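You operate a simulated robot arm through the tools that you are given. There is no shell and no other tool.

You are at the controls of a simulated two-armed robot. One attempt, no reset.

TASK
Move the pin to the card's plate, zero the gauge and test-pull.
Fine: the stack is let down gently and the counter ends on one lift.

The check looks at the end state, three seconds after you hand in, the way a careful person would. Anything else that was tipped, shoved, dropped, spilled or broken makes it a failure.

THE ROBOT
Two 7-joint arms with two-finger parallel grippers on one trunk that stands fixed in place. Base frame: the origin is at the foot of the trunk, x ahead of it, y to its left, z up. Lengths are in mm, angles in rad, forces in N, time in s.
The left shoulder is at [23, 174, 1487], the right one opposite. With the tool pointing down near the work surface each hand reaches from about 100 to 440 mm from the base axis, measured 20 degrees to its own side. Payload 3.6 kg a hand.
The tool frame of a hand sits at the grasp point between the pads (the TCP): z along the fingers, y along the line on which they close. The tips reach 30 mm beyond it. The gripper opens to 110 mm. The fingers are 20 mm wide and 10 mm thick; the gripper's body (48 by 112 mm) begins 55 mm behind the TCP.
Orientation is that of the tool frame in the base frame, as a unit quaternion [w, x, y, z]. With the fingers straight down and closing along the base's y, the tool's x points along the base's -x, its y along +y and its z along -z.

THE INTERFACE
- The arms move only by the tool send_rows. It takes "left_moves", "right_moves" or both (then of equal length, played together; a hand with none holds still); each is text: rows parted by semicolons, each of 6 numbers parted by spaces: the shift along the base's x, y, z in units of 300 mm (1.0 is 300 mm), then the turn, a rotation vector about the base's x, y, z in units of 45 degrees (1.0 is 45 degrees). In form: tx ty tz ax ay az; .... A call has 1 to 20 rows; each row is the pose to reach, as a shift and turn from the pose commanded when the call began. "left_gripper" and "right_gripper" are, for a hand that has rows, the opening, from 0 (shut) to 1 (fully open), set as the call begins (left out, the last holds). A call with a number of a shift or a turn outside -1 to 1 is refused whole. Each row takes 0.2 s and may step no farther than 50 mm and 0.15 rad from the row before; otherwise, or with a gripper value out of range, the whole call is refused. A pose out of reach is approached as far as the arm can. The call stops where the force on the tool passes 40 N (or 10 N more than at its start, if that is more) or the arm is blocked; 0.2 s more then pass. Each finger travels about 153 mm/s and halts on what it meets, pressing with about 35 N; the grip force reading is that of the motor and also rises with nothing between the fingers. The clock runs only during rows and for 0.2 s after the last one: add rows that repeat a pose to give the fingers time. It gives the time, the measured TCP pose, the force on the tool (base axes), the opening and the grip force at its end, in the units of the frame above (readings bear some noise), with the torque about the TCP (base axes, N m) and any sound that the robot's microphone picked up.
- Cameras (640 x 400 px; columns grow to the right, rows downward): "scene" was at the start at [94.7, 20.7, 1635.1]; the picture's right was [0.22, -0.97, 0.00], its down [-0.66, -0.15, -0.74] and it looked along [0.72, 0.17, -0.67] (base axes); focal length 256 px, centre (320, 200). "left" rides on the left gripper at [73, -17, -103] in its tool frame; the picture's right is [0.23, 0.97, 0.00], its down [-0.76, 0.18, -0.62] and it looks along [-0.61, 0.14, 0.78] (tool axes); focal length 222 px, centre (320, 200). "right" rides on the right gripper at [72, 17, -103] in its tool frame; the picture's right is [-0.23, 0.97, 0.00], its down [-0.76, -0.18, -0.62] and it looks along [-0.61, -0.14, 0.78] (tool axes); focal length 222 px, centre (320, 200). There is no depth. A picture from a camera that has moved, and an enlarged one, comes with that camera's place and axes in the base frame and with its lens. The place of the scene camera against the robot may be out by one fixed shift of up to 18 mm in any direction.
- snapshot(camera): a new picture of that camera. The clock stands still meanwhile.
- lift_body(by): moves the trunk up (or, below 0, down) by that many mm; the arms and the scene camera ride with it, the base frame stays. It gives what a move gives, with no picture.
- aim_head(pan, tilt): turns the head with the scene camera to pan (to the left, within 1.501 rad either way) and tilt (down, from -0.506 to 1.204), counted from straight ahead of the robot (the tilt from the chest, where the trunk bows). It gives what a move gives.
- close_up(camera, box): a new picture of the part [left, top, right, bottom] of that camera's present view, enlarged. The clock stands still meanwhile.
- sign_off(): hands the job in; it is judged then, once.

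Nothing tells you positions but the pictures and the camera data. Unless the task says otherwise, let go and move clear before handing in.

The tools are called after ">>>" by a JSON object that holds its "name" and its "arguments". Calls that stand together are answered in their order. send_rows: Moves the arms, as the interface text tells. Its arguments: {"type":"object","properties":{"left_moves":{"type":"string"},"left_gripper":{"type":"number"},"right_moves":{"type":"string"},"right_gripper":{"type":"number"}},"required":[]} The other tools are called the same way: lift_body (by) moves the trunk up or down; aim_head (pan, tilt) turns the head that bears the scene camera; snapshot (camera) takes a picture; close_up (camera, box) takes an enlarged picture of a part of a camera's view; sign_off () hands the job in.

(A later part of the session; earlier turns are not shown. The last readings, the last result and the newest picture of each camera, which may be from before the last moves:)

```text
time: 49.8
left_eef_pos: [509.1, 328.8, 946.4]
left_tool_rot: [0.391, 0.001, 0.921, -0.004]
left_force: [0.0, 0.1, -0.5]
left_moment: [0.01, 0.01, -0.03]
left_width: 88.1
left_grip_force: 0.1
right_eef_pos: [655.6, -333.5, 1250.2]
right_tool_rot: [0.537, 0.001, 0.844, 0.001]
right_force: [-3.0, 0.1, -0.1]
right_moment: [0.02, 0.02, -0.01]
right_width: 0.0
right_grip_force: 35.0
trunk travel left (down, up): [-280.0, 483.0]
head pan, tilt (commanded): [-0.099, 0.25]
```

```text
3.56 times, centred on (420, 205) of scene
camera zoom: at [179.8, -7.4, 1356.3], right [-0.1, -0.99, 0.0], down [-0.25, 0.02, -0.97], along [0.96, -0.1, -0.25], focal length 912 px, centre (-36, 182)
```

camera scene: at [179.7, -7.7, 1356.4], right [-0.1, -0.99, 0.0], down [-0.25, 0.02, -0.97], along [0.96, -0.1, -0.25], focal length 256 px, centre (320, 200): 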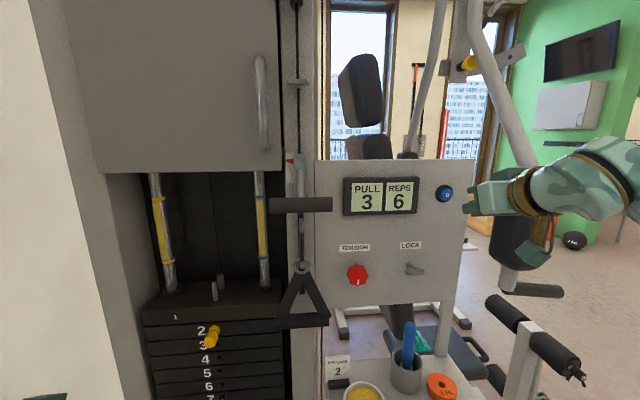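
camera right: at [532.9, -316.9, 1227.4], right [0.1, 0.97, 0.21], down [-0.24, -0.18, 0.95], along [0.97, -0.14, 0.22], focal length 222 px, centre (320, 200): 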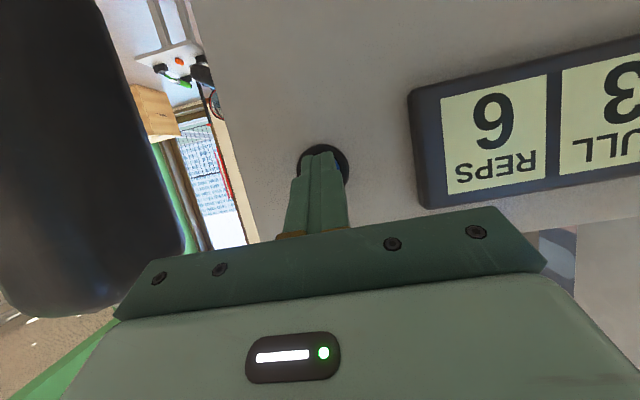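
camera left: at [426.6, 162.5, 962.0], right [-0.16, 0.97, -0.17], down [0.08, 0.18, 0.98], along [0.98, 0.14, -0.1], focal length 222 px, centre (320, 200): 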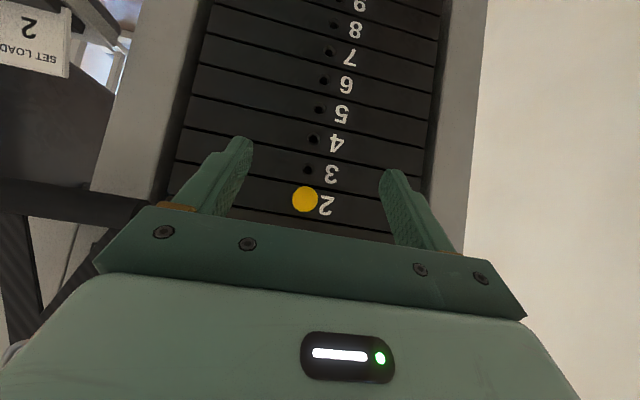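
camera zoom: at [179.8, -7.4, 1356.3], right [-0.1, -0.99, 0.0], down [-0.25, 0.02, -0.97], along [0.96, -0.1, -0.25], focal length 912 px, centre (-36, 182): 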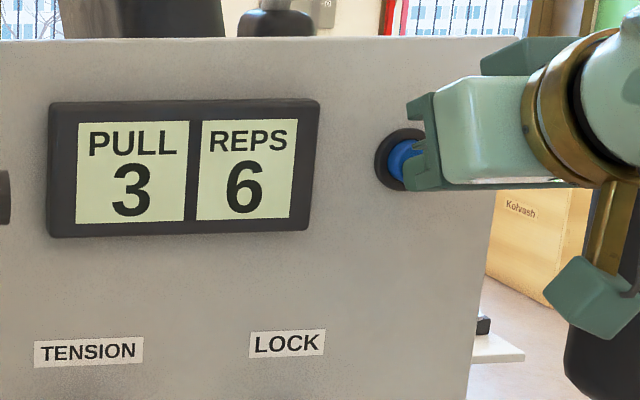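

The fingertip is touching the button at 3 N. I'll press a few millimetres further and watch the display.

>>> {"name": "send_rows", "arguments": {"right_moves": "0.007 0 0 0 0 0; 0.014 0 0 0 0 0; 0.02 0 0 0 0 0"}}

>>> {"name": "close_up", "arguments": {"camera": "scene", "box": [330, 150, 510, 260]}}

```text
time: 50.6
left_eef_pos: [506.5, 329.4, 945.8]
left_tool_rot: [0.391, 0.001, 0.92, -0.004]
left_force: [0.5, -0.2, 0.1]
left_moment: [0.02, -0.03, -0.01]
left_width: 88.1
left_grip_force: 0.0
right_eef_pos: [661.5, -333.7, 1251.5]
right_tool_rot: [0.537, 0.0, 0.843, 0.002]
right_force: [-19.7, 3.8, -7.6]
right_moment: [0.03, 0.32, 0.13]
right_width: 0.0
right_grip_force: 34.7
trunk travel left (down, up): [-280.0, 483.0]
head pan, tilt (commanded): [-0.099, 0.25]
heard: click
```

```text
3.56 times, centred on (420, 205) of scene
camera zoom: at [177.0, -6.9, 1356.6], right [-0.1, -0.99, 0.0], down [-0.24, 0.02, -0.97], along [0.96, -0.1, -0.25], focal length 912 px, centre (-36, 182)
```

zoom: 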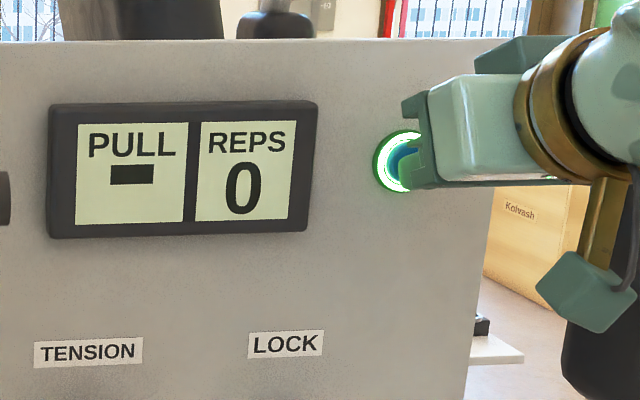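

The button clicked, its ring lit green, and the display shows "PULL –  REPS 0". I'll back the right hand straight off.

>>> {"name": "send_rows", "arguments": {"right_moves": "-0.03 0 0 0 0 0; -0.1 0 0 0 0 0; -0.2 0 0 0 0 0; -0.3 0 0 0 0 0"}}

>>> {"name": "snapshot", "arguments": {"camera": "scene"}}

>>> {"name": "close_up", "arguments": {"camera": "scene", "box": [330, 150, 510, 300]}}

>>> {"name": "snapshot", "arguments": {"camera": "right"}}

```text
time: 51.6
left_eef_pos: [508.9, 329.3, 945.6]
left_tool_rot: [0.391, 0.001, 0.92, -0.003]
left_force: [0.5, 0.0, 0.5]
left_moment: [0.0, -0.01, 0.0]
left_width: 88.0
left_grip_force: 0.2
right_eef_pos: [571.4, -335.8, 1251.3]
right_tool_rot: [0.539, 0.0, 0.843, 0.002]
right_force: [0.9, -0.5, 0.2]
right_moment: [0.0, -0.02, -0.01]
right_width: 0.2
right_grip_force: 35.2
trunk travel left (down, up): [-280.0, 483.0]
head pan, tilt (commanded): [-0.099, 0.25]
```

```text
taken
camera scene: at [179.6, -7.5, 1356.4], right [-0.1, -1.0, 0.0], down [-0.25, 0.02, -0.97], along [0.96, -0.1, -0.25], focal length 256 px, centre (320, 200)
```

scene: 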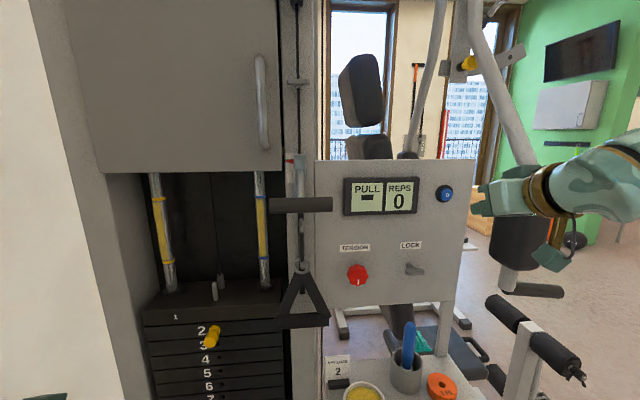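

```text
2.67 times, centred on (420, 225) of scene
camera zoom: at [179.6, -7.5, 1356.4], right [-0.1, -1.0, 0.0], down [-0.25, 0.02, -0.97], along [0.96, -0.1, -0.25], focal length 684 px, centre (53, 133)
```

zoom: 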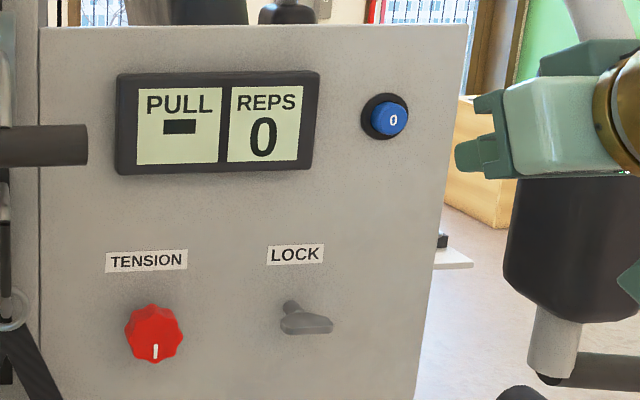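

```text
taken
camera right: at [448.7, -318.8, 1227.5], right [0.1, 0.97, 0.21], down [-0.24, -0.18, 0.95], along [0.96, -0.14, 0.22], focal length 222 px, centre (320, 200)
```

right: 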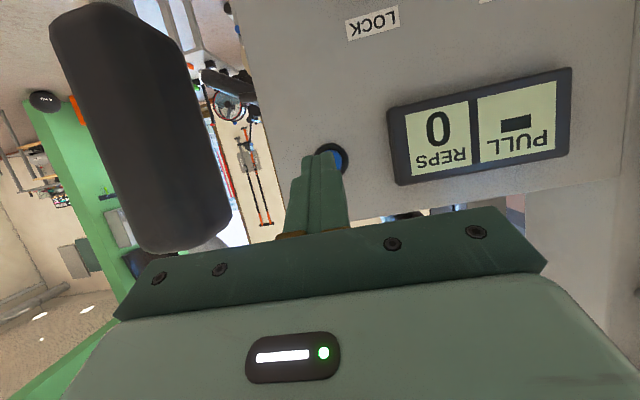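

The gauge is zeroed (PULL –, REPS 0). The T-bar spans about y -72 to +35 at x = 620, z = 1248. I'll roll the right hand 90° so its fingers close vertically on the bar's right half, moving sideways in free space as I do so.

>>> {"name": "send_rows", "arguments": {"right_moves": "-0.03 0.05 0 0.151 0 -0.07; -0.06 0.1 0 0.302 0 -0.14; -0.09 0.15 0 0.453 0 -0.21; -0.12 0.2 0 0.605 0 -0.281; -0.12 0.25 0 0.756 0 -0.351; -0.12 0.3 0 0.907 0 -0.421; -0.12 0.3 0 0.907 0 -0.421", "right_gripper": 0.7}}

>>> {"name": "snapshot", "arguments": {"camera": "right"}}

>>> {"name": "snapshot", "arguments": {"camera": "scene"}}

```text
time: 53.2
left_eef_pos: [509.9, 329.6, 944.7]
left_tool_rot: [0.391, 0.001, 0.921, -0.004]
left_force: [0.3, 1.0, -0.1]
left_moment: [-0.01, -0.01, 0.02]
left_width: 88.0
left_grip_force: 0.1
right_eef_pos: [536.0, -246.4, 1252.3]
right_tool_rot: [0.497, 0.324, 0.778, 0.207]
right_force: [-0.8, -1.0, 0.3]
right_moment: [-0.01, 0.0, 0.0]
right_width: 76.9
right_grip_force: 0.0
trunk travel left (down, up): [-280.0, 483.0]
head pan, tilt (commanded): [-0.099, 0.25]
```

```text
taken
camera right: at [426.3, -181.6, 1259.2], right [0.36, 0.52, 0.77], down [-0.39, -0.67, 0.63], along [0.85, -0.53, -0.03], focal length 222 px, centre (320, 200)
```

right: 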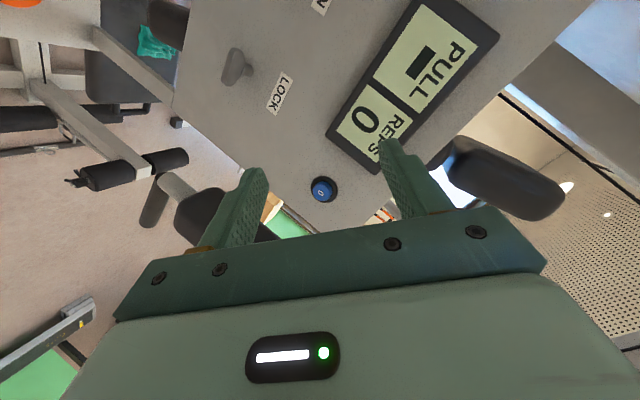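

```text
taken
camera scene: at [180.1, -7.6, 1356.3], right [-0.1, -0.99, 0.0], down [-0.25, 0.02, -0.97], along [0.96, -0.1, -0.25], focal length 256 px, centre (320, 200)
```

scene: 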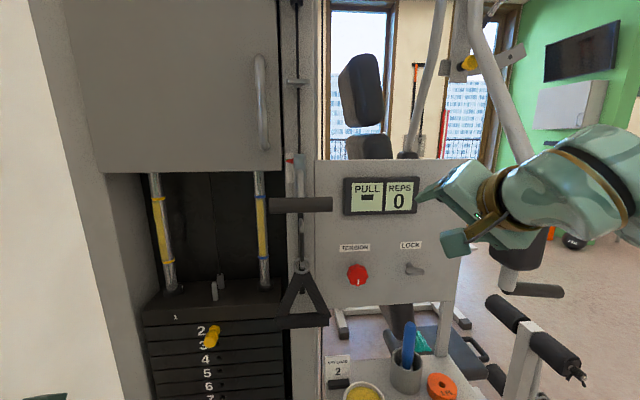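

The roll works without limits. I'll complete the second 45° and move closer in y, staying back in x.

>>> {"name": "send_rows", "arguments": {"right_moves": "0 0.05 0 0.151 0 -0.07; 0 0.1 0 0.302 0 -0.14; 0 0.15 0 0.453 0 -0.21; 0 0.2 0 0.605 0 -0.281; 0 0.25 0 0.756 0 -0.351; 0 0.3 0 0.907 0 -0.421; 0 0.3 0 0.907 0 -0.421"}}

>>> {"name": "snapshot", "arguments": {"camera": "right"}}

>>> {"name": "snapshot", "arguments": {"camera": "scene"}}

```text
time: 54.8
left_eef_pos: [508.3, 330.1, 944.9]
left_tool_rot: [0.39, 0.001, 0.921, -0.004]
left_force: [-1.0, 0.3, 0.4]
left_moment: [-0.02, 0.03, 0.03]
left_width: 87.9
left_grip_force: 0.0
right_eef_pos: [538.0, -155.7, 1251.1]
right_tool_rot: [0.381, 0.597, 0.595, 0.382]
right_force: [-0.3, 0.0, 1.5]
right_moment: [0.01, -0.03, 0.04]
right_width: 77.0
right_grip_force: 0.1
trunk travel left (down, up): [-280.0, 483.0]
head pan, tilt (commanded): [-0.099, 0.25]
```

```text
taken
camera right: at [451.3, -82.6, 1309.0], right [0.41, -0.23, 0.88], down [-0.64, -0.76, 0.1], along [0.65, -0.61, -0.46], focal length 222 px, centre (320, 200)
```

right: 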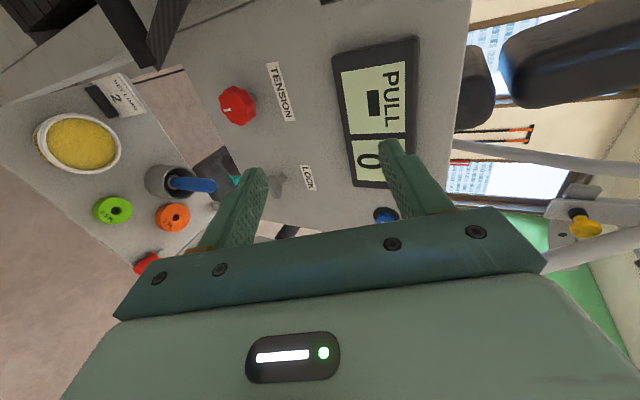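

```text
taken
camera scene: at [180.2, -7.6, 1356.3], right [-0.1, -0.99, 0.0], down [-0.25, 0.02, -0.97], along [0.96, -0.1, -0.25], focal length 256 px, centre (320, 200)
```

scene: 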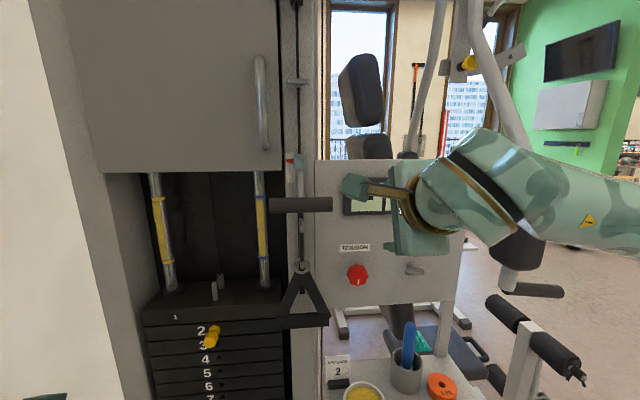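

The fingers now close vertically, with the camera on the left side. I'll move to a pre-grasp point in front of the bar's right half and re-measure the bar.

>>> {"name": "send_rows", "arguments": {"right_moves": "-0.03 0.09 0.03 0 0 0; -0.05 0.18 0.06 0 0 0; -0.05 0.27 0.09 0 0 0; -0.03 0.36 0.107 0 0 0; -0.03 0.36 0.107 0 0 0"}}

>>> {"name": "snapshot", "arguments": {"camera": "right"}}

>>> {"name": "snapshot", "arguments": {"camera": "scene"}}

>>> {"name": "close_up", "arguments": {"camera": "scene", "box": [250, 140, 400, 260]}}

```text
time: 56.0
left_eef_pos: [508.8, 329.4, 944.5]
left_tool_rot: [0.39, 0.001, 0.921, -0.003]
left_force: [-0.6, 0.0, 0.5]
left_moment: [0.02, -0.02, 0.0]
left_width: 88.0
left_grip_force: 0.1
right_eef_pos: [530.7, -46.5, 1282.7]
right_tool_rot: [0.38, 0.596, 0.595, 0.382]
right_force: [0.3, -0.3, 0.6]
right_moment: [-0.01, 0.01, 0.01]
right_width: 76.9
right_grip_force: 0.0
trunk travel left (down, up): [-280.0, 483.0]
head pan, tilt (commanded): [-0.099, 0.25]
```

```text
taken
camera right: at [444.0, 26.1, 1340.2], right [0.41, -0.23, 0.88], down [-0.64, -0.76, 0.1], along [0.65, -0.61, -0.46], focal length 222 px, centre (320, 200)
```

right: 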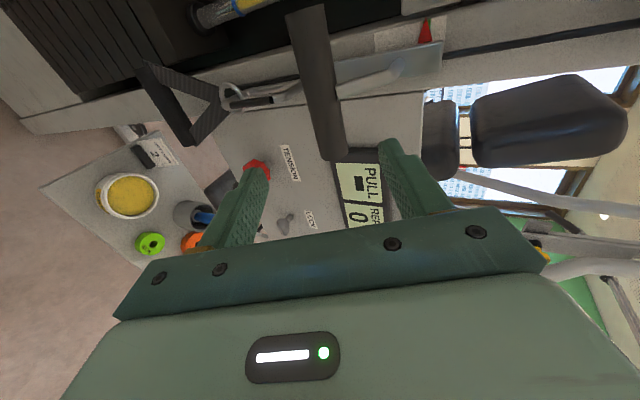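

```text
taken
camera scene: at [180.2, -7.8, 1356.3], right [-0.1, -0.99, 0.0], down [-0.25, 0.03, -0.97], along [0.96, -0.1, -0.25], focal length 256 px, centre (320, 200)
```

scene: 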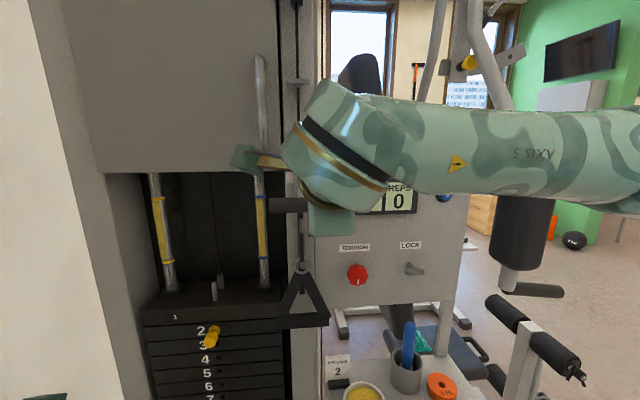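

```text
3.33 times, centred on (325, 200) of scene
camera zoom: at [180.2, -7.8, 1356.3], right [-0.1, -0.99, 0.0], down [-0.25, 0.03, -0.97], along [0.96, -0.1, -0.25], focal length 855 px, centre (303, 200)
```

zoom: 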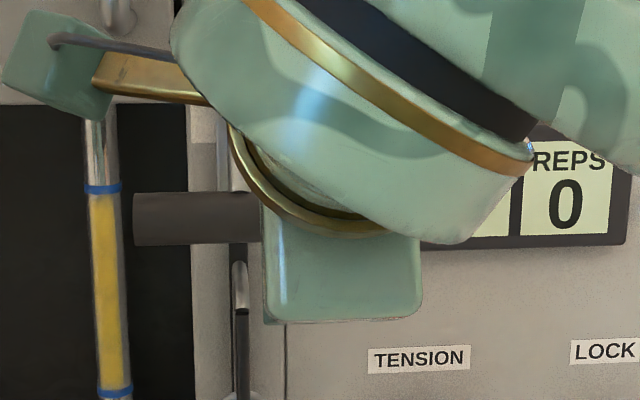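

The wrist camera sees the bar well: axis at about x = 624, z = 1246, diameter 28 mm. I'll slide in along the tool axis so the bar lies between the fingers at y of about -50.

>>> {"name": "send_rows", "arguments": {"right_moves": "0.078 -0.006 -0.02 0 0 0; 0.156 -0.012 -0.05 0 0 0; 0.234 -0.012 -0.086 0 0 0; 0.311 -0.012 -0.122 0 0 0; 0.311 -0.012 -0.122 0 0 0"}}

>>> {"name": "snapshot", "arguments": {"camera": "right"}}

>>> {"name": "close_up", "arguments": {"camera": "scene", "box": [250, 140, 400, 260]}}

```text
time: 57.2
left_eef_pos: [507.1, 329.1, 944.7]
left_tool_rot: [0.391, 0.001, 0.92, -0.004]
left_force: [0.7, -0.6, -0.9]
left_moment: [0.02, 0.0, 0.0]
left_width: 88.3
left_grip_force: 0.1
right_eef_pos: [620.2, -51.7, 1246.2]
right_tool_rot: [0.381, 0.596, 0.595, 0.381]
right_force: [0.1, 0.4, -0.7]
right_moment: [-0.01, 0.01, 0.0]
right_width: 77.1
right_grip_force: 0.1
trunk travel left (down, up): [-280.0, 483.0]
head pan, tilt (commanded): [-0.099, 0.25]
```

```text
taken
camera right: at [533.9, 22.0, 1304.4], right [0.41, -0.23, 0.88], down [-0.64, -0.76, 0.1], along [0.65, -0.61, -0.46], focal length 222 px, centre (320, 200)
```

right: 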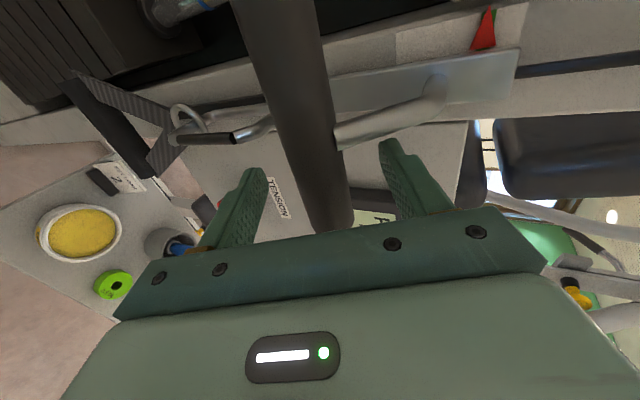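

```text
3.33 times, centred on (325, 200) of scene
camera zoom: at [179.9, -7.2, 1356.4], right [-0.1, -0.99, 0.0], down [-0.25, 0.02, -0.97], along [0.96, -0.1, -0.25], focal length 855 px, centre (303, 200)
```

zoom: 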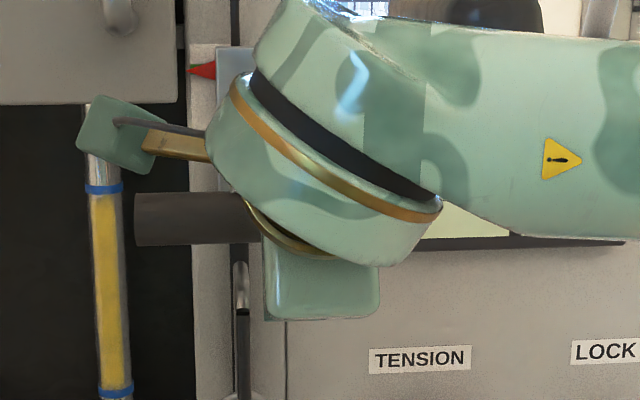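

The bar lies centred between the fingers. I'll close on it.

>>> {"name": "send_rows", "arguments": {"right_moves": "0 0 0 0 0 0; 0 0 0 0 0 0; 0 0 0 0 0 0; 0 0 0 0 0 0", "right_gripper": 0}}

>>> {"name": "snapshot", "arguments": {"camera": "right"}}

```text
time: 58.2
left_eef_pos: [509.2, 330.3, 944.5]
left_tool_rot: [0.39, 0.001, 0.921, -0.004]
left_force: [-0.3, 1.1, -0.3]
left_moment: [0.01, 0.03, -0.02]
left_width: 88.2
left_grip_force: 0.1
right_eef_pos: [621.3, -50.2, 1245.9]
right_tool_rot: [0.381, 0.597, 0.594, 0.381]
right_force: [11.8, 0.2, 7.6]
right_moment: [-0.05, -0.38, 0.15]
right_width: 27.1
right_grip_force: 45.1
trunk travel left (down, up): [-280.0, 483.0]
head pan, tilt (commanded): [-0.099, 0.25]
```

```text
taken
camera right: at [535.6, 22.2, 1303.8], right [0.41, -0.23, 0.88], down [-0.64, -0.76, 0.1], along [0.65, -0.61, -0.46], focal length 222 px, centre (320, 200)
```

right: 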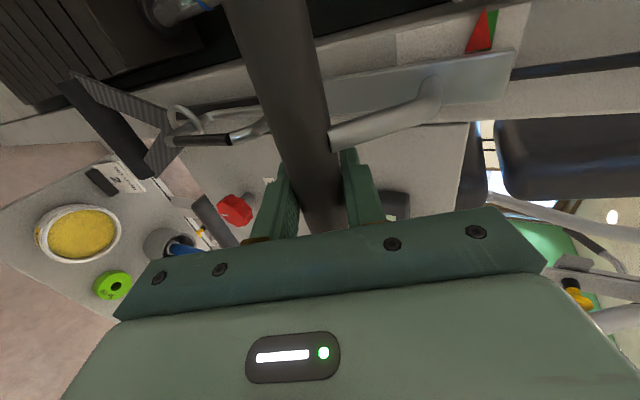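

The bar is gripped at 27 mm. I'll check the pointer and counter before pulling.

>>> {"name": "close_up", "arguments": {"camera": "right", "box": [380, 0, 540, 100]}}

>>> {"name": "snapshot", "arguments": {"camera": "scene"}}

>>> {"name": "close_up", "arguments": {"camera": "scene", "box": [270, 140, 320, 180]}}

```text
4.00 times, centred on (460, 50) of right
camera zoom: at [535.6, 22.2, 1303.8], right [0.41, -0.23, 0.88], down [-0.64, -0.76, 0.1], along [0.65, -0.61, -0.46], focal length 888 px, centre (-240, 800)
```

zoom: 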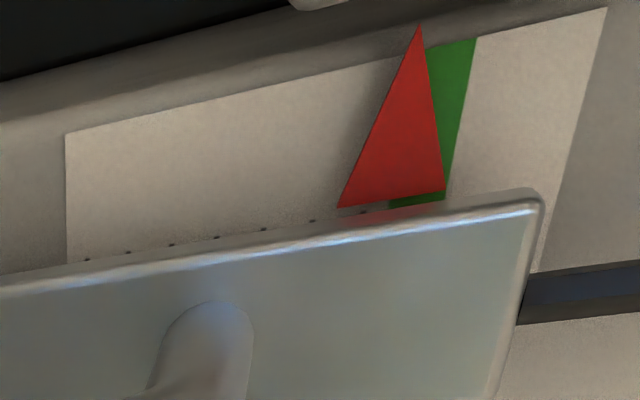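

```text
taken
camera scene: at [181.8, -6.9, 1356.1], right [-0.1, -0.99, 0.0], down [-0.25, 0.02, -0.97], along [0.96, -0.1, -0.25], focal length 256 px, centre (320, 200)
```

scene: 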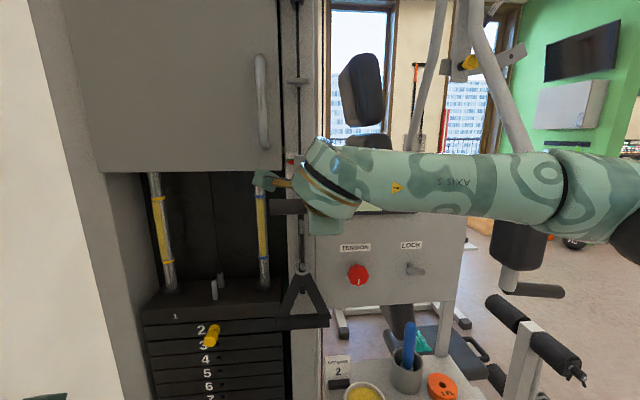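

```text
10.00 times, centred on (295, 160) of scene
camera zoom: at [181.8, -6.9, 1356.1], right [-0.1, -0.99, 0.0], down [-0.25, 0.02, -0.97], along [0.96, -0.1, -0.25], focal length 2564 px, centre (570, 600)
```

zoom: 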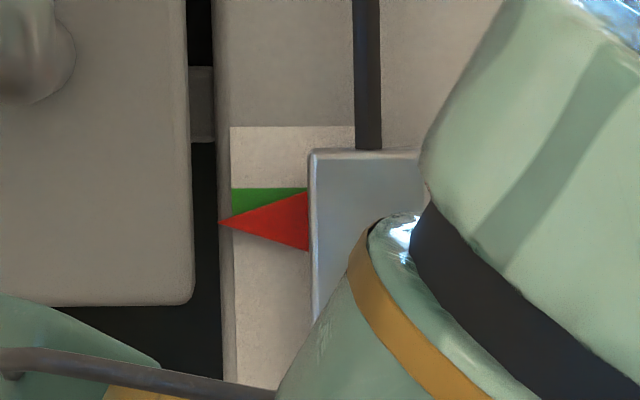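

The carriage is about 3 mm down from closing the fingers, and the display hasn't changed. I'll now pull straight down slowly for the first 30 mm and check the force.

>>> {"name": "send_rows", "arguments": {"right_moves": "0 0 -0.02 0 0 0; 0 0 -0.04 0 0 0; 0 0 -0.06 0 0 0; 0 0 -0.08 0 0 0; 0 0 -0.1 0 0 0"}}

>>> {"name": "snapshot", "arguments": {"camera": "scene"}}

>>> {"name": "snapshot", "arguments": {"camera": "right"}}

```text
time: 59.4
left_eef_pos: [510.1, 330.1, 944.0]
left_tool_rot: [0.39, 0.001, 0.921, -0.003]
left_force: [0.9, -0.7, 0.1]
left_moment: [-0.02, -0.04, -0.01]
left_width: 87.9
left_grip_force: 0.0
right_eef_pos: [621.8, -50.8, 1216.1]
right_tool_rot: [0.38, 0.596, 0.596, 0.38]
right_force: [13.5, -2.7, 7.8]
right_moment: [-0.22, 0.08, -0.03]
right_width: 27.0
right_grip_force: 44.9
trunk travel left (down, up): [-280.0, 483.0]
head pan, tilt (commanded): [-0.099, 0.25]
```

```text
taken
camera scene: at [181.8, -7.5, 1356.1], right [-0.1, -0.99, 0.0], down [-0.25, 0.02, -0.97], along [0.96, -0.1, -0.25], focal length 256 px, centre (320, 200)
```

scene: 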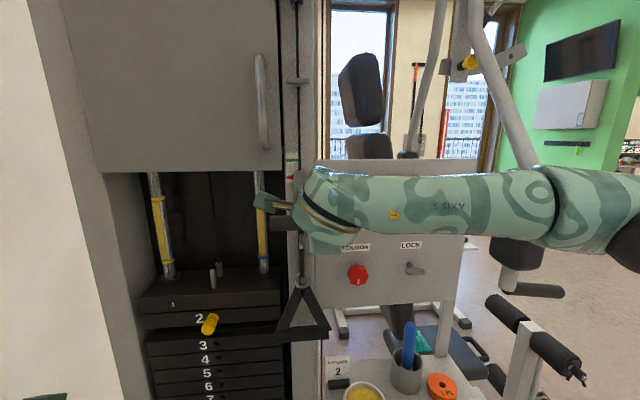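

```text
taken
camera right: at [535.7, 22.3, 1273.4], right [0.41, -0.23, 0.88], down [-0.64, -0.76, 0.1], along [0.65, -0.61, -0.46], focal length 222 px, centre (320, 200)
```

right: 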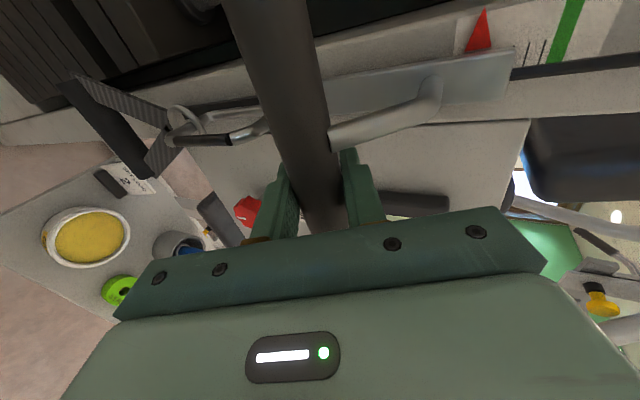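

The stack lifts smoothly with about 8 N vertical. I'll look at the scale's markings and the display before pulling further.

>>> {"name": "close_up", "arguments": {"camera": "scene", "box": [275, 135, 325, 215]}}

>>> {"name": "close_up", "arguments": {"camera": "right", "box": [400, 0, 640, 110]}}

>>> {"name": "close_up", "arguments": {"camera": "scene", "box": [140, 160, 340, 340]}}

```text
5.00 times, centred on (300, 175) of scene
camera zoom: at [181.8, -7.5, 1356.1], right [-0.1, -0.99, 0.0], down [-0.25, 0.02, -0.97], along [0.96, -0.1, -0.25], focal length 1282 px, centre (420, 325)
```

zoom: 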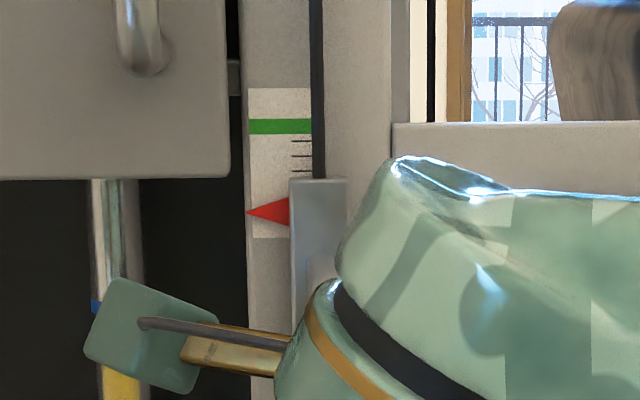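

```text
2.67 times, centred on (520, 55) of right
camera zoom: at [535.7, 22.3, 1273.4], right [0.41, -0.23, 0.88], down [-0.64, -0.76, 0.1], along [0.65, -0.61, -0.46], focal length 592 px, centre (-213, 587)
```

zoom: 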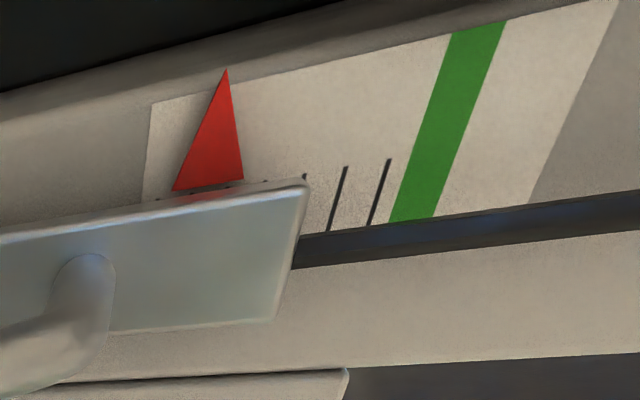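

```text
2.22 times, centred on (240, 250) of scene
camera zoom: at [181.8, -7.5, 1356.1], right [-0.1, -0.99, 0.0], down [-0.25, 0.02, -0.97], along [0.96, -0.1, -0.25], focal length 570 px, centre (498, 89)
```

zoom: 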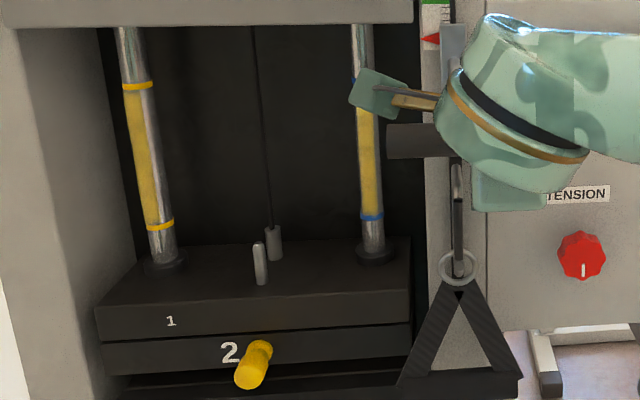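

The green band is the rest mark, and the pin and top plates are rising together. I'll keep pulling down slowly another 45 mm.

>>> {"name": "send_rows", "arguments": {"right_moves": "0 0 -0.02 0 0 0; 0 0 -0.04 0 0 0; 0 0 -0.06 0 0 0; 0 0 -0.08 0 0 0; 0 0 -0.1 0 0 0; 0 0 -0.12 0 0 0; 0 0 -0.14 0 0 0; 0 0 -0.15 0 0 0"}}

>>> {"name": "snapshot", "arguments": {"camera": "scene"}}

>>> {"name": "snapshot", "arguments": {"camera": "right"}}

```text
time: 61.2
left_eef_pos: [509.5, 329.0, 945.8]
left_tool_rot: [0.39, 0.0, 0.921, -0.003]
left_force: [0.4, 0.5, -0.1]
left_moment: [0.04, -0.02, 0.0]
left_width: 88.0
left_grip_force: 0.1
right_eef_pos: [622.4, -51.1, 1171.7]
right_tool_rot: [0.381, 0.595, 0.595, 0.383]
right_force: [5.6, -1.7, 8.1]
right_moment: [-0.04, 0.09, -0.02]
right_width: 27.2
right_grip_force: 45.5
trunk travel left (down, up): [-280.0, 483.0]
head pan, tilt (commanded): [-0.099, 0.25]
```

```text
taken
camera scene: at [180.5, -7.2, 1356.3], right [-0.1, -0.99, 0.0], down [-0.25, 0.02, -0.97], along [0.96, -0.1, -0.25], focal length 256 px, centre (320, 200)
```

scene: 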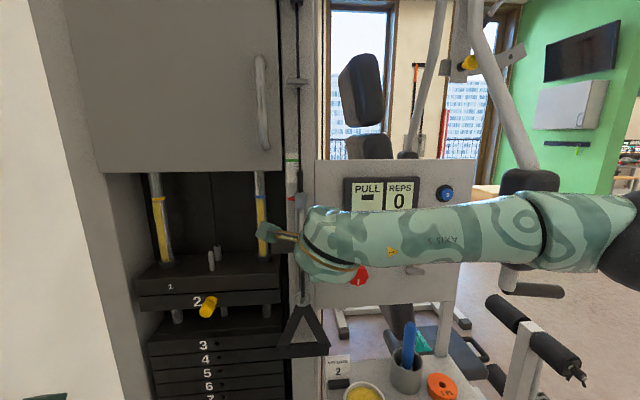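

```text
taken
camera right: at [535.5, 22.2, 1229.7], right [0.41, -0.23, 0.88], down [-0.64, -0.76, 0.1], along [0.65, -0.61, -0.46], focal length 222 px, centre (320, 200)
```

right: 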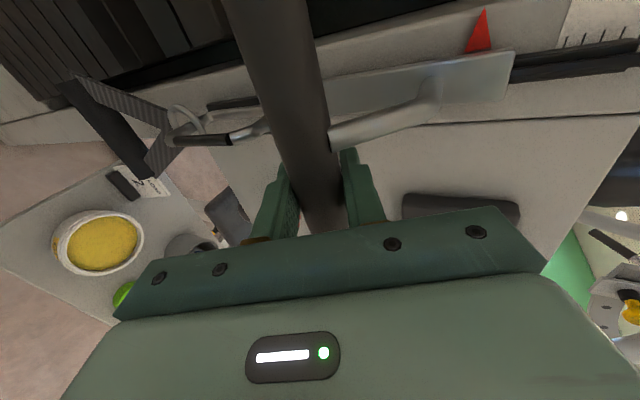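

The stack is up about 75 mm and the counter is still 0. I'll continue in smaller amounts, watching the display.

>>> {"name": "send_rows", "arguments": {"right_moves": "0 0 -0.02 0 0 0; 0 0 -0.04 0 0 0; 0 0 -0.06 0 0 0; 0 0 -0.08 0 0 0"}}

>>> {"name": "snapshot", "arguments": {"camera": "scene"}}

>>> {"name": "close_up", "arguments": {"camera": "scene", "box": [140, 160, 420, 400]}}

```text
time: 62.2
left_eef_pos: [509.1, 329.6, 945.1]
left_tool_rot: [0.39, 0.001, 0.921, -0.003]
left_force: [-0.7, 0.2, 0.1]
left_moment: [0.0, 0.03, -0.02]
left_width: 88.0
left_grip_force: 0.2
right_eef_pos: [622.5, -50.0, 1146.4]
right_tool_rot: [0.381, 0.596, 0.595, 0.381]
right_force: [2.5, -2.1, 7.8]
right_moment: [-0.09, -0.01, 0.71]
right_width: 27.3
right_grip_force: 45.1
trunk travel left (down, up): [-280.0, 483.0]
head pan, tilt (commanded): [-0.099, 0.25]
```

```text
taken
camera scene: at [179.8, -7.5, 1356.4], right [-0.1, -0.99, 0.0], down [-0.25, 0.02, -0.97], along [0.96, -0.1, -0.25], focal length 256 px, centre (320, 200)
```

scene: 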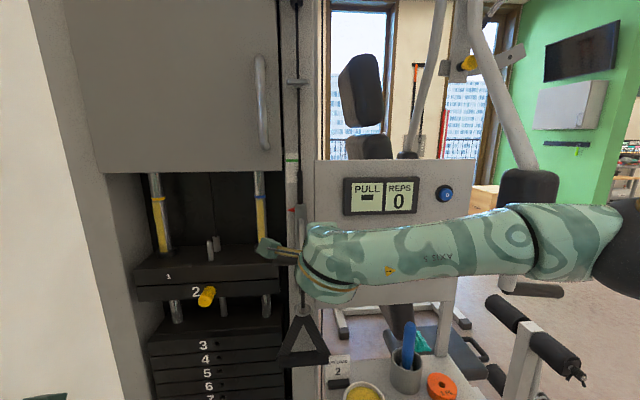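

```text
1.67 times, centred on (280, 280) of scene
camera zoom: at [179.8, -7.5, 1356.4], right [-0.1, -0.99, 0.0], down [-0.25, 0.02, -0.97], along [0.96, -0.1, -0.25], focal length 427 px, centre (387, 67)
```

zoom: 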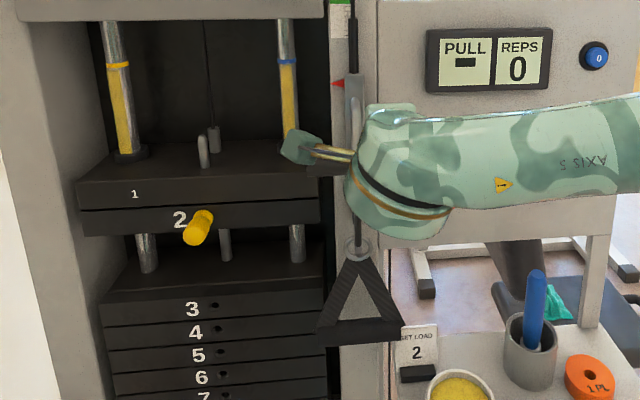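

Lifted about 100 mm and the counter still reads 0. The triangle handle is coming down near the card, so I'll check clearance from the right wrist camera before going further.

>>> {"name": "snapshot", "arguments": {"camera": "right"}}

>>> {"name": "close_up", "arguments": {"camera": "right", "box": [40, 50, 260, 290]}}

>>> {"name": "close_up", "arguments": {"camera": "scene", "box": [270, 300, 370, 400]}}

>>> {"name": "snapshot", "arguments": {"camera": "left"}}

```text
taken
camera right: at [535.5, 22.3, 1205.2], right [0.41, -0.23, 0.88], down [-0.64, -0.76, 0.1], along [0.65, -0.61, -0.46], focal length 222 px, centre (320, 200)
```

right: 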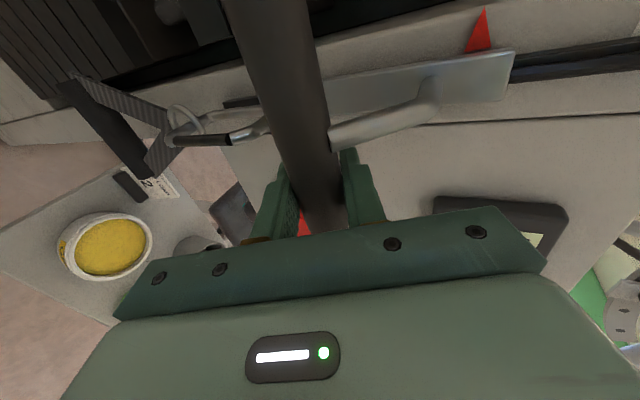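

```text
1.67 times, centred on (150, 170) of right
camera zoom: at [535.5, 22.3, 1205.2], right [0.41, -0.23, 0.88], down [-0.64, -0.76, 0.1], along [0.65, -0.61, -0.46], focal length 370 px, centre (603, 250)
```

zoom: 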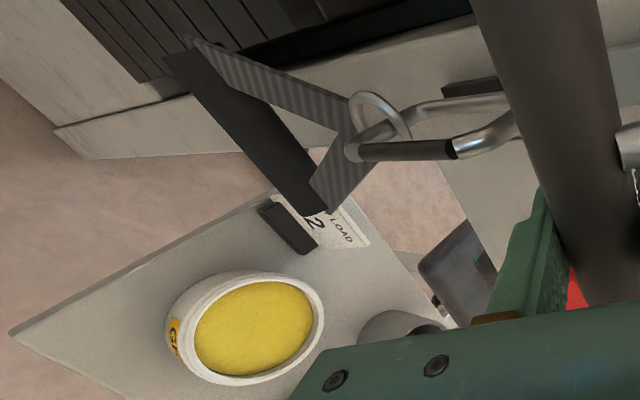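

```text
4.00 times, centred on (320, 350) of scene
camera zoom: at [179.8, -7.5, 1356.4], right [-0.1, -0.99, 0.0], down [-0.25, 0.02, -0.97], along [0.96, -0.1, -0.25], focal length 1026 px, centre (320, -400)
```

zoom: 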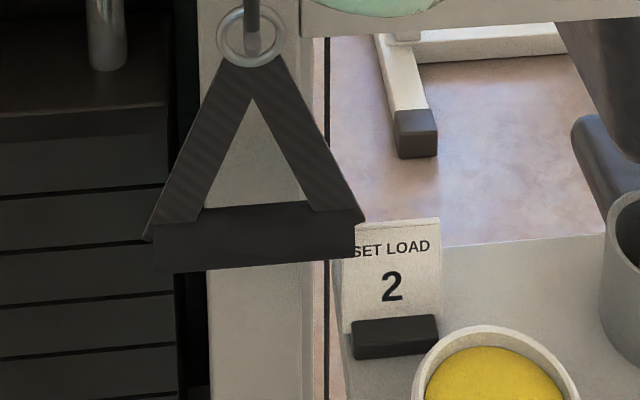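

```text
taken
camera left: at [383.9, 312.6, 964.5], right [-0.15, 0.97, -0.17], down [0.08, 0.18, 0.98], along [0.98, 0.14, -0.11], focal length 222 px, centre (320, 200)
```

left: 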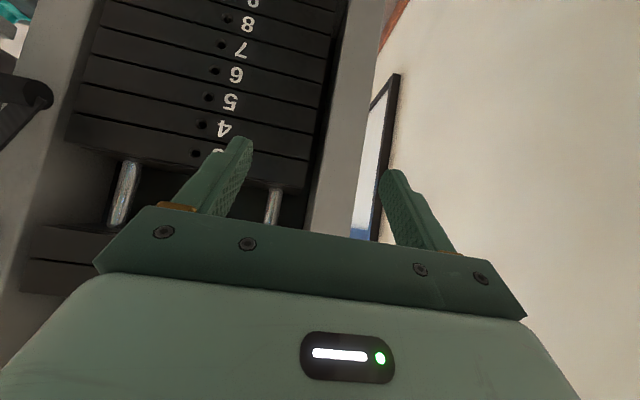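

The triangle is just beside the card with only a few millimetres of clearance, so I won't go lower without need. The counter may register only on the return, so I'll let the stack down slowly and watch.

>>> {"name": "send_rows", "arguments": {"right_moves": "0 0 0.012 0 0 0; 0 0 0.028 0 0 0; 0 0 0.046 0 0 0; 0 0 0.064 0 0 0; 0 0 0.082 0 0 0; 0 0 0.1 0 0 0; 0 0 0.118 0 0 0; 0 0 0.136 0 0 0; 0 0 0.154 0 0 0; 0 0 0.172 0 0 0; 0 0 0.19 0 0 0; 0 0 0.208 0 0 0; 0 0 0.224 0 0 0; 0 0 0.238 0 0 0; 0 0 0.25 0 0 0; 0 0 0.26 0 0 0"}}

>>> {"name": "snapshot", "arguments": {"camera": "scene"}}

>>> {"name": "snapshot", "arguments": {"camera": "right"}}

```text
time: 65.6
left_eef_pos: [509.1, 329.0, 945.6]
left_tool_rot: [0.39, 0.0, 0.921, -0.003]
left_force: [-0.5, 0.5, -0.1]
left_moment: [0.04, -0.01, 0.01]
left_width: 88.0
left_grip_force: 0.1
right_eef_pos: [621.8, -51.4, 1226.8]
right_tool_rot: [0.381, 0.597, 0.595, 0.381]
right_force: [4.3, -4.5, 6.6]
right_moment: [-0.12, 0.04, 0.37]
right_width: 27.2
right_grip_force: 44.4
trunk travel left (down, up): [-280.0, 483.0]
head pan, tilt (commanded): [-0.099, 0.25]
```

```text
taken
camera scene: at [180.4, -8.0, 1356.3], right [-0.1, -0.99, 0.0], down [-0.25, 0.03, -0.97], along [0.96, -0.1, -0.25], focal length 256 px, centre (320, 200)
```

scene: 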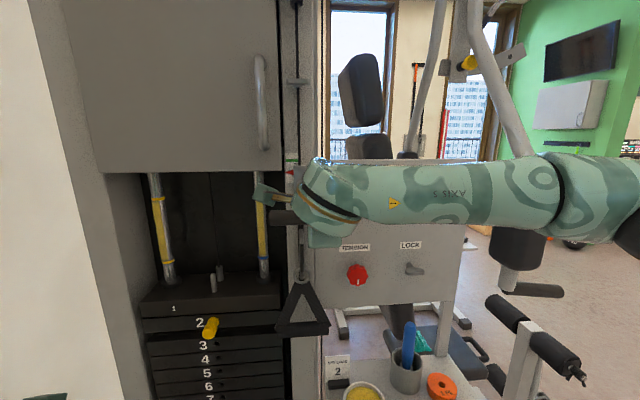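

```text
taken
camera right: at [535.5, 22.3, 1284.0], right [0.41, -0.23, 0.88], down [-0.64, -0.76, 0.1], along [0.65, -0.61, -0.46], focal length 222 px, centre (320, 200)
```

right: 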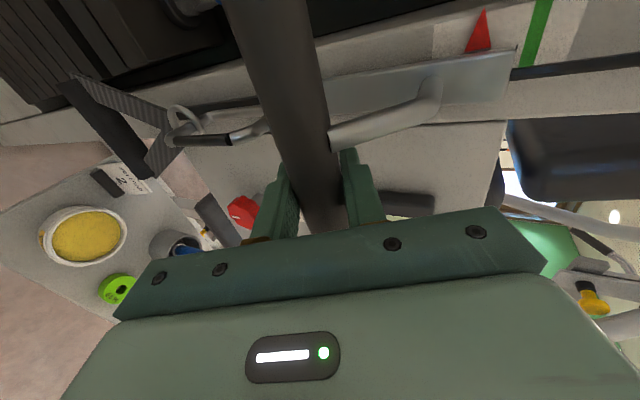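

The stack is about 20 mm from rest. I'll finish the let-down at about 10 mm/s.

>>> {"name": "send_rows", "arguments": {"right_moves": "0 0 0.007 0 0 0; 0 0 0.014 0 0 0; 0 0 0.021 0 0 0; 0 0 0.028 0 0 0; 0 0 0.035 0 0 0; 0 0 0.042 0 0 0; 0 0 0.048 0 0 0; 0 0 0.053 0 0 0; 0 0 0.058 0 0 0; 0 0 0.062 0 0 0; 0 0 0.066 0 0 0"}}

>>> {"name": "close_up", "arguments": {"camera": "right", "box": [380, 0, 540, 100]}}

>>> {"name": "close_up", "arguments": {"camera": "scene", "box": [270, 140, 420, 220]}}

>>> {"name": "close_up", "arguments": {"camera": "scene", "box": [130, 230, 310, 380]}}

```text
time: 68.0
left_eef_pos: [509.2, 329.7, 945.9]
left_tool_rot: [0.39, 0.001, 0.921, -0.004]
left_force: [-0.3, 0.0, -0.1]
left_moment: [0.01, -0.02, -0.04]
left_width: 88.2
left_grip_force: 0.0
right_eef_pos: [620.9, -49.2, 1245.1]
right_tool_rot: [0.381, 0.596, 0.595, 0.382]
right_force: [6.6, -2.5, 6.5]
right_moment: [-0.17, -0.03, 0.38]
right_width: 27.3
right_grip_force: 45.3
trunk travel left (down, up): [-280.0, 483.0]
head pan, tilt (commanded): [-0.099, 0.25]
```

```text
4.00 times, centred on (460, 50) of right
camera zoom: at [535.5, 22.3, 1302.9], right [0.41, -0.23, 0.88], down [-0.64, -0.76, 0.1], along [0.65, -0.61, -0.46], focal length 888 px, centre (-240, 800)
```

zoom: 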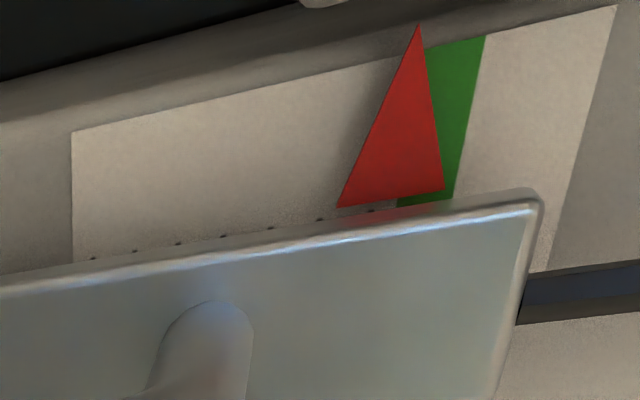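

```text
4.27 times, centred on (345, 180) of scene
camera zoom: at [180.8, -7.6, 1356.2], right [-0.1, -0.99, 0.0], down [-0.25, 0.02, -0.97], along [0.96, -0.1, -0.25], focal length 1094 px, centre (213, 285)
```

zoom: 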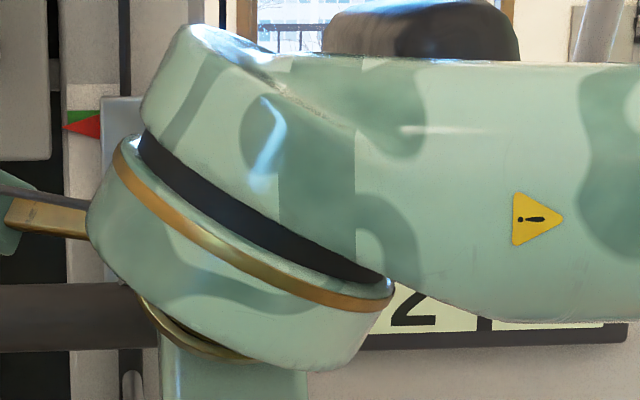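

```text
2.67 times, centred on (220, 305) of scene
camera zoom: at [180.8, -7.6, 1356.2], right [-0.1, -0.99, 0.0], down [-0.25, 0.02, -0.97], along [0.96, -0.1, -0.25], focal length 684 px, centre (587, -80)
```

zoom: 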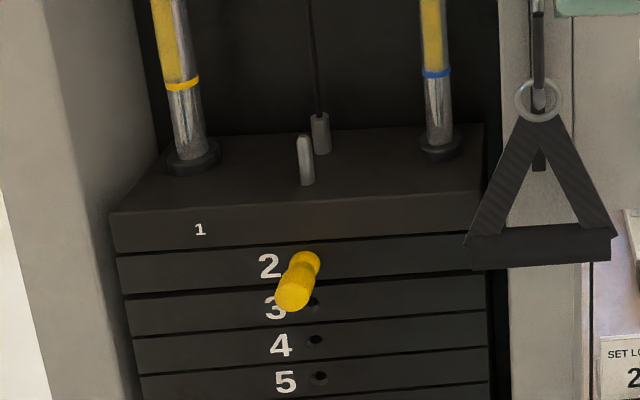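

The PULL display now shows a 2, so the lift registered. The carriage is still about 4 mm below rest, so I'll ease up the last millimetres very slowly until the load comes off.

>>> {"name": "send_rows", "arguments": {"right_moves": "0 0 0.003 0 0 0; 0 0 0.006 0 0 0; 0 0 0.009 0 0 0; 0 0 0.012 0 0 0; 0 0 0.014 0 0 0; 0 0 0.014 0 0 0"}}

>>> {"name": "close_up", "arguments": {"camera": "right", "box": [380, 0, 540, 100]}}

>>> {"name": "close_up", "arguments": {"camera": "scene", "box": [130, 230, 310, 380]}}

```text
time: 69.4
left_eef_pos: [509.2, 329.9, 945.9]
left_tool_rot: [0.39, 0.0, 0.921, -0.004]
left_force: [0.3, 0.7, -0.3]
left_moment: [0.01, -0.01, -0.01]
left_width: 88.0
left_grip_force: 0.1
right_eef_pos: [620.9, -49.7, 1248.4]
right_tool_rot: [0.38, 0.596, 0.596, 0.381]
right_force: [0.8, -1.2, -1.9]
right_moment: [-0.05, 0.11, 0.11]
right_width: 27.2
right_grip_force: 44.9
trunk travel left (down, up): [-280.0, 483.0]
head pan, tilt (commanded): [-0.099, 0.25]
```

```text
4.00 times, centred on (460, 50) of right
camera zoom: at [535.6, 22.3, 1306.9], right [0.41, -0.23, 0.88], down [-0.64, -0.76, 0.1], along [0.65, -0.61, -0.46], focal length 888 px, centre (-240, 800)
```

zoom: 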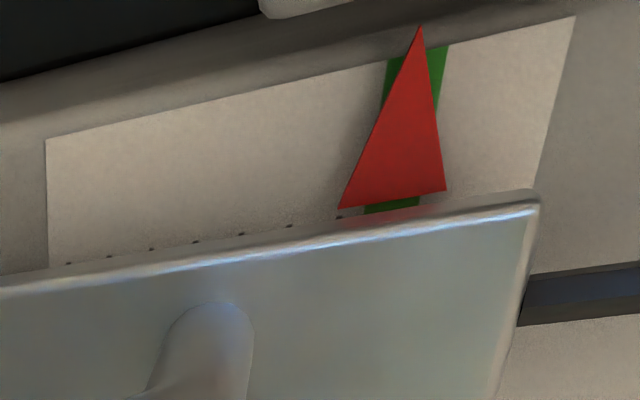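

```text
2.67 times, centred on (220, 305) of scene
camera zoom: at [180.4, -7.2, 1356.2], right [-0.1, -0.99, 0.0], down [-0.25, 0.02, -0.97], along [0.96, -0.1, -0.25], focal length 684 px, centre (587, -80)
```

zoom: 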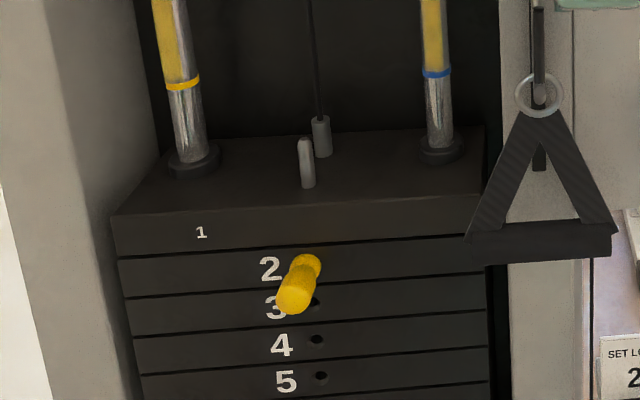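

The pointer sits on the green band, the force is about zero and the plates are closed up. I'll open the fingers and withdraw along the tool axis.

>>> {"name": "send_rows", "arguments": {"right_moves": "0 0 0 0 0 0; 0 0 0 0 0 0; 0 0 0 0 0 0", "right_gripper": 0.7}}

>>> {"name": "send_rows", "arguments": {"right_moves": "-0.04 0 0.018 0 0 0; -0.1 0 0.046 0 0 0; -0.18 0 0.083 0 0 0; -0.26 0 0.12 0 0 0; -0.3 0 0.138 0 0 0"}}

>>> {"name": "snapshot", "arguments": {"camera": "right"}}

>>> {"name": "snapshot", "arguments": {"camera": "scene"}}

```text
time: 70.2
left_eef_pos: [509.7, 330.0, 945.7]
left_tool_rot: [0.39, 0.001, 0.921, -0.004]
left_force: [-0.8, -0.4, 0.5]
left_moment: [0.01, 0.03, -0.01]
left_width: 88.1
left_grip_force: 0.0
right_eef_pos: [621.5, -50.5, 1249.6]
right_tool_rot: [0.381, 0.596, 0.596, 0.381]
right_force: [1.4, -0.1, 0.5]
right_moment: [0.03, 0.01, 0.01]
right_width: 77.0
right_grip_force: 0.2
trunk travel left (down, up): [-280.0, 483.0]
head pan, tilt (commanded): [-0.099, 0.25]
```

```text
time: 71.4
left_eef_pos: [508.9, 328.7, 945.0]
left_tool_rot: [0.39, 0.0, 0.921, -0.003]
left_force: [0.0, -0.1, 0.5]
left_moment: [0.0, 0.01, 0.0]
left_width: 87.9
left_grip_force: 0.1
right_eef_pos: [529.7, -51.2, 1292.0]
right_tool_rot: [0.381, 0.596, 0.595, 0.381]
right_force: [0.1, 0.0, -0.1]
right_moment: [-0.01, 0.01, -0.01]
right_width: 77.2
right_grip_force: 0.0
trunk travel left (down, up): [-280.0, 483.0]
head pan, tilt (commanded): [-0.099, 0.25]
```

```text
taken
camera right: at [443.5, 22.5, 1350.2], right [0.41, -0.23, 0.88], down [-0.64, -0.76, 0.1], along [0.65, -0.61, -0.46], focal length 222 px, centre (320, 200)
```

right: 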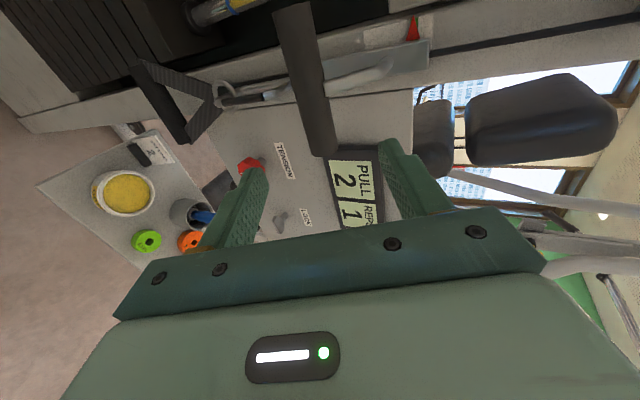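

```text
taken
camera scene: at [180.0, -7.2, 1356.3], right [-0.1, -0.99, 0.0], down [-0.25, 0.02, -0.97], along [0.96, -0.1, -0.25], focal length 256 px, centre (320, 200)
```

scene: 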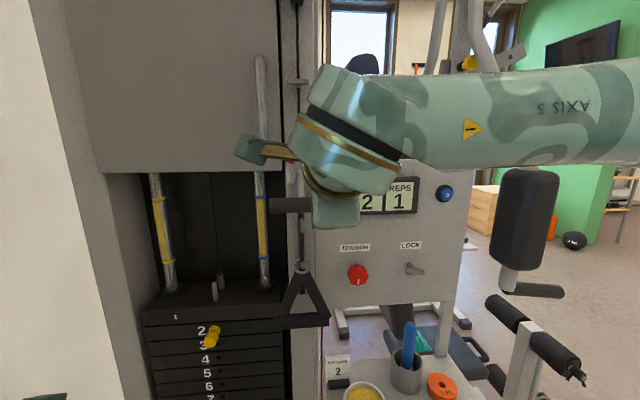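

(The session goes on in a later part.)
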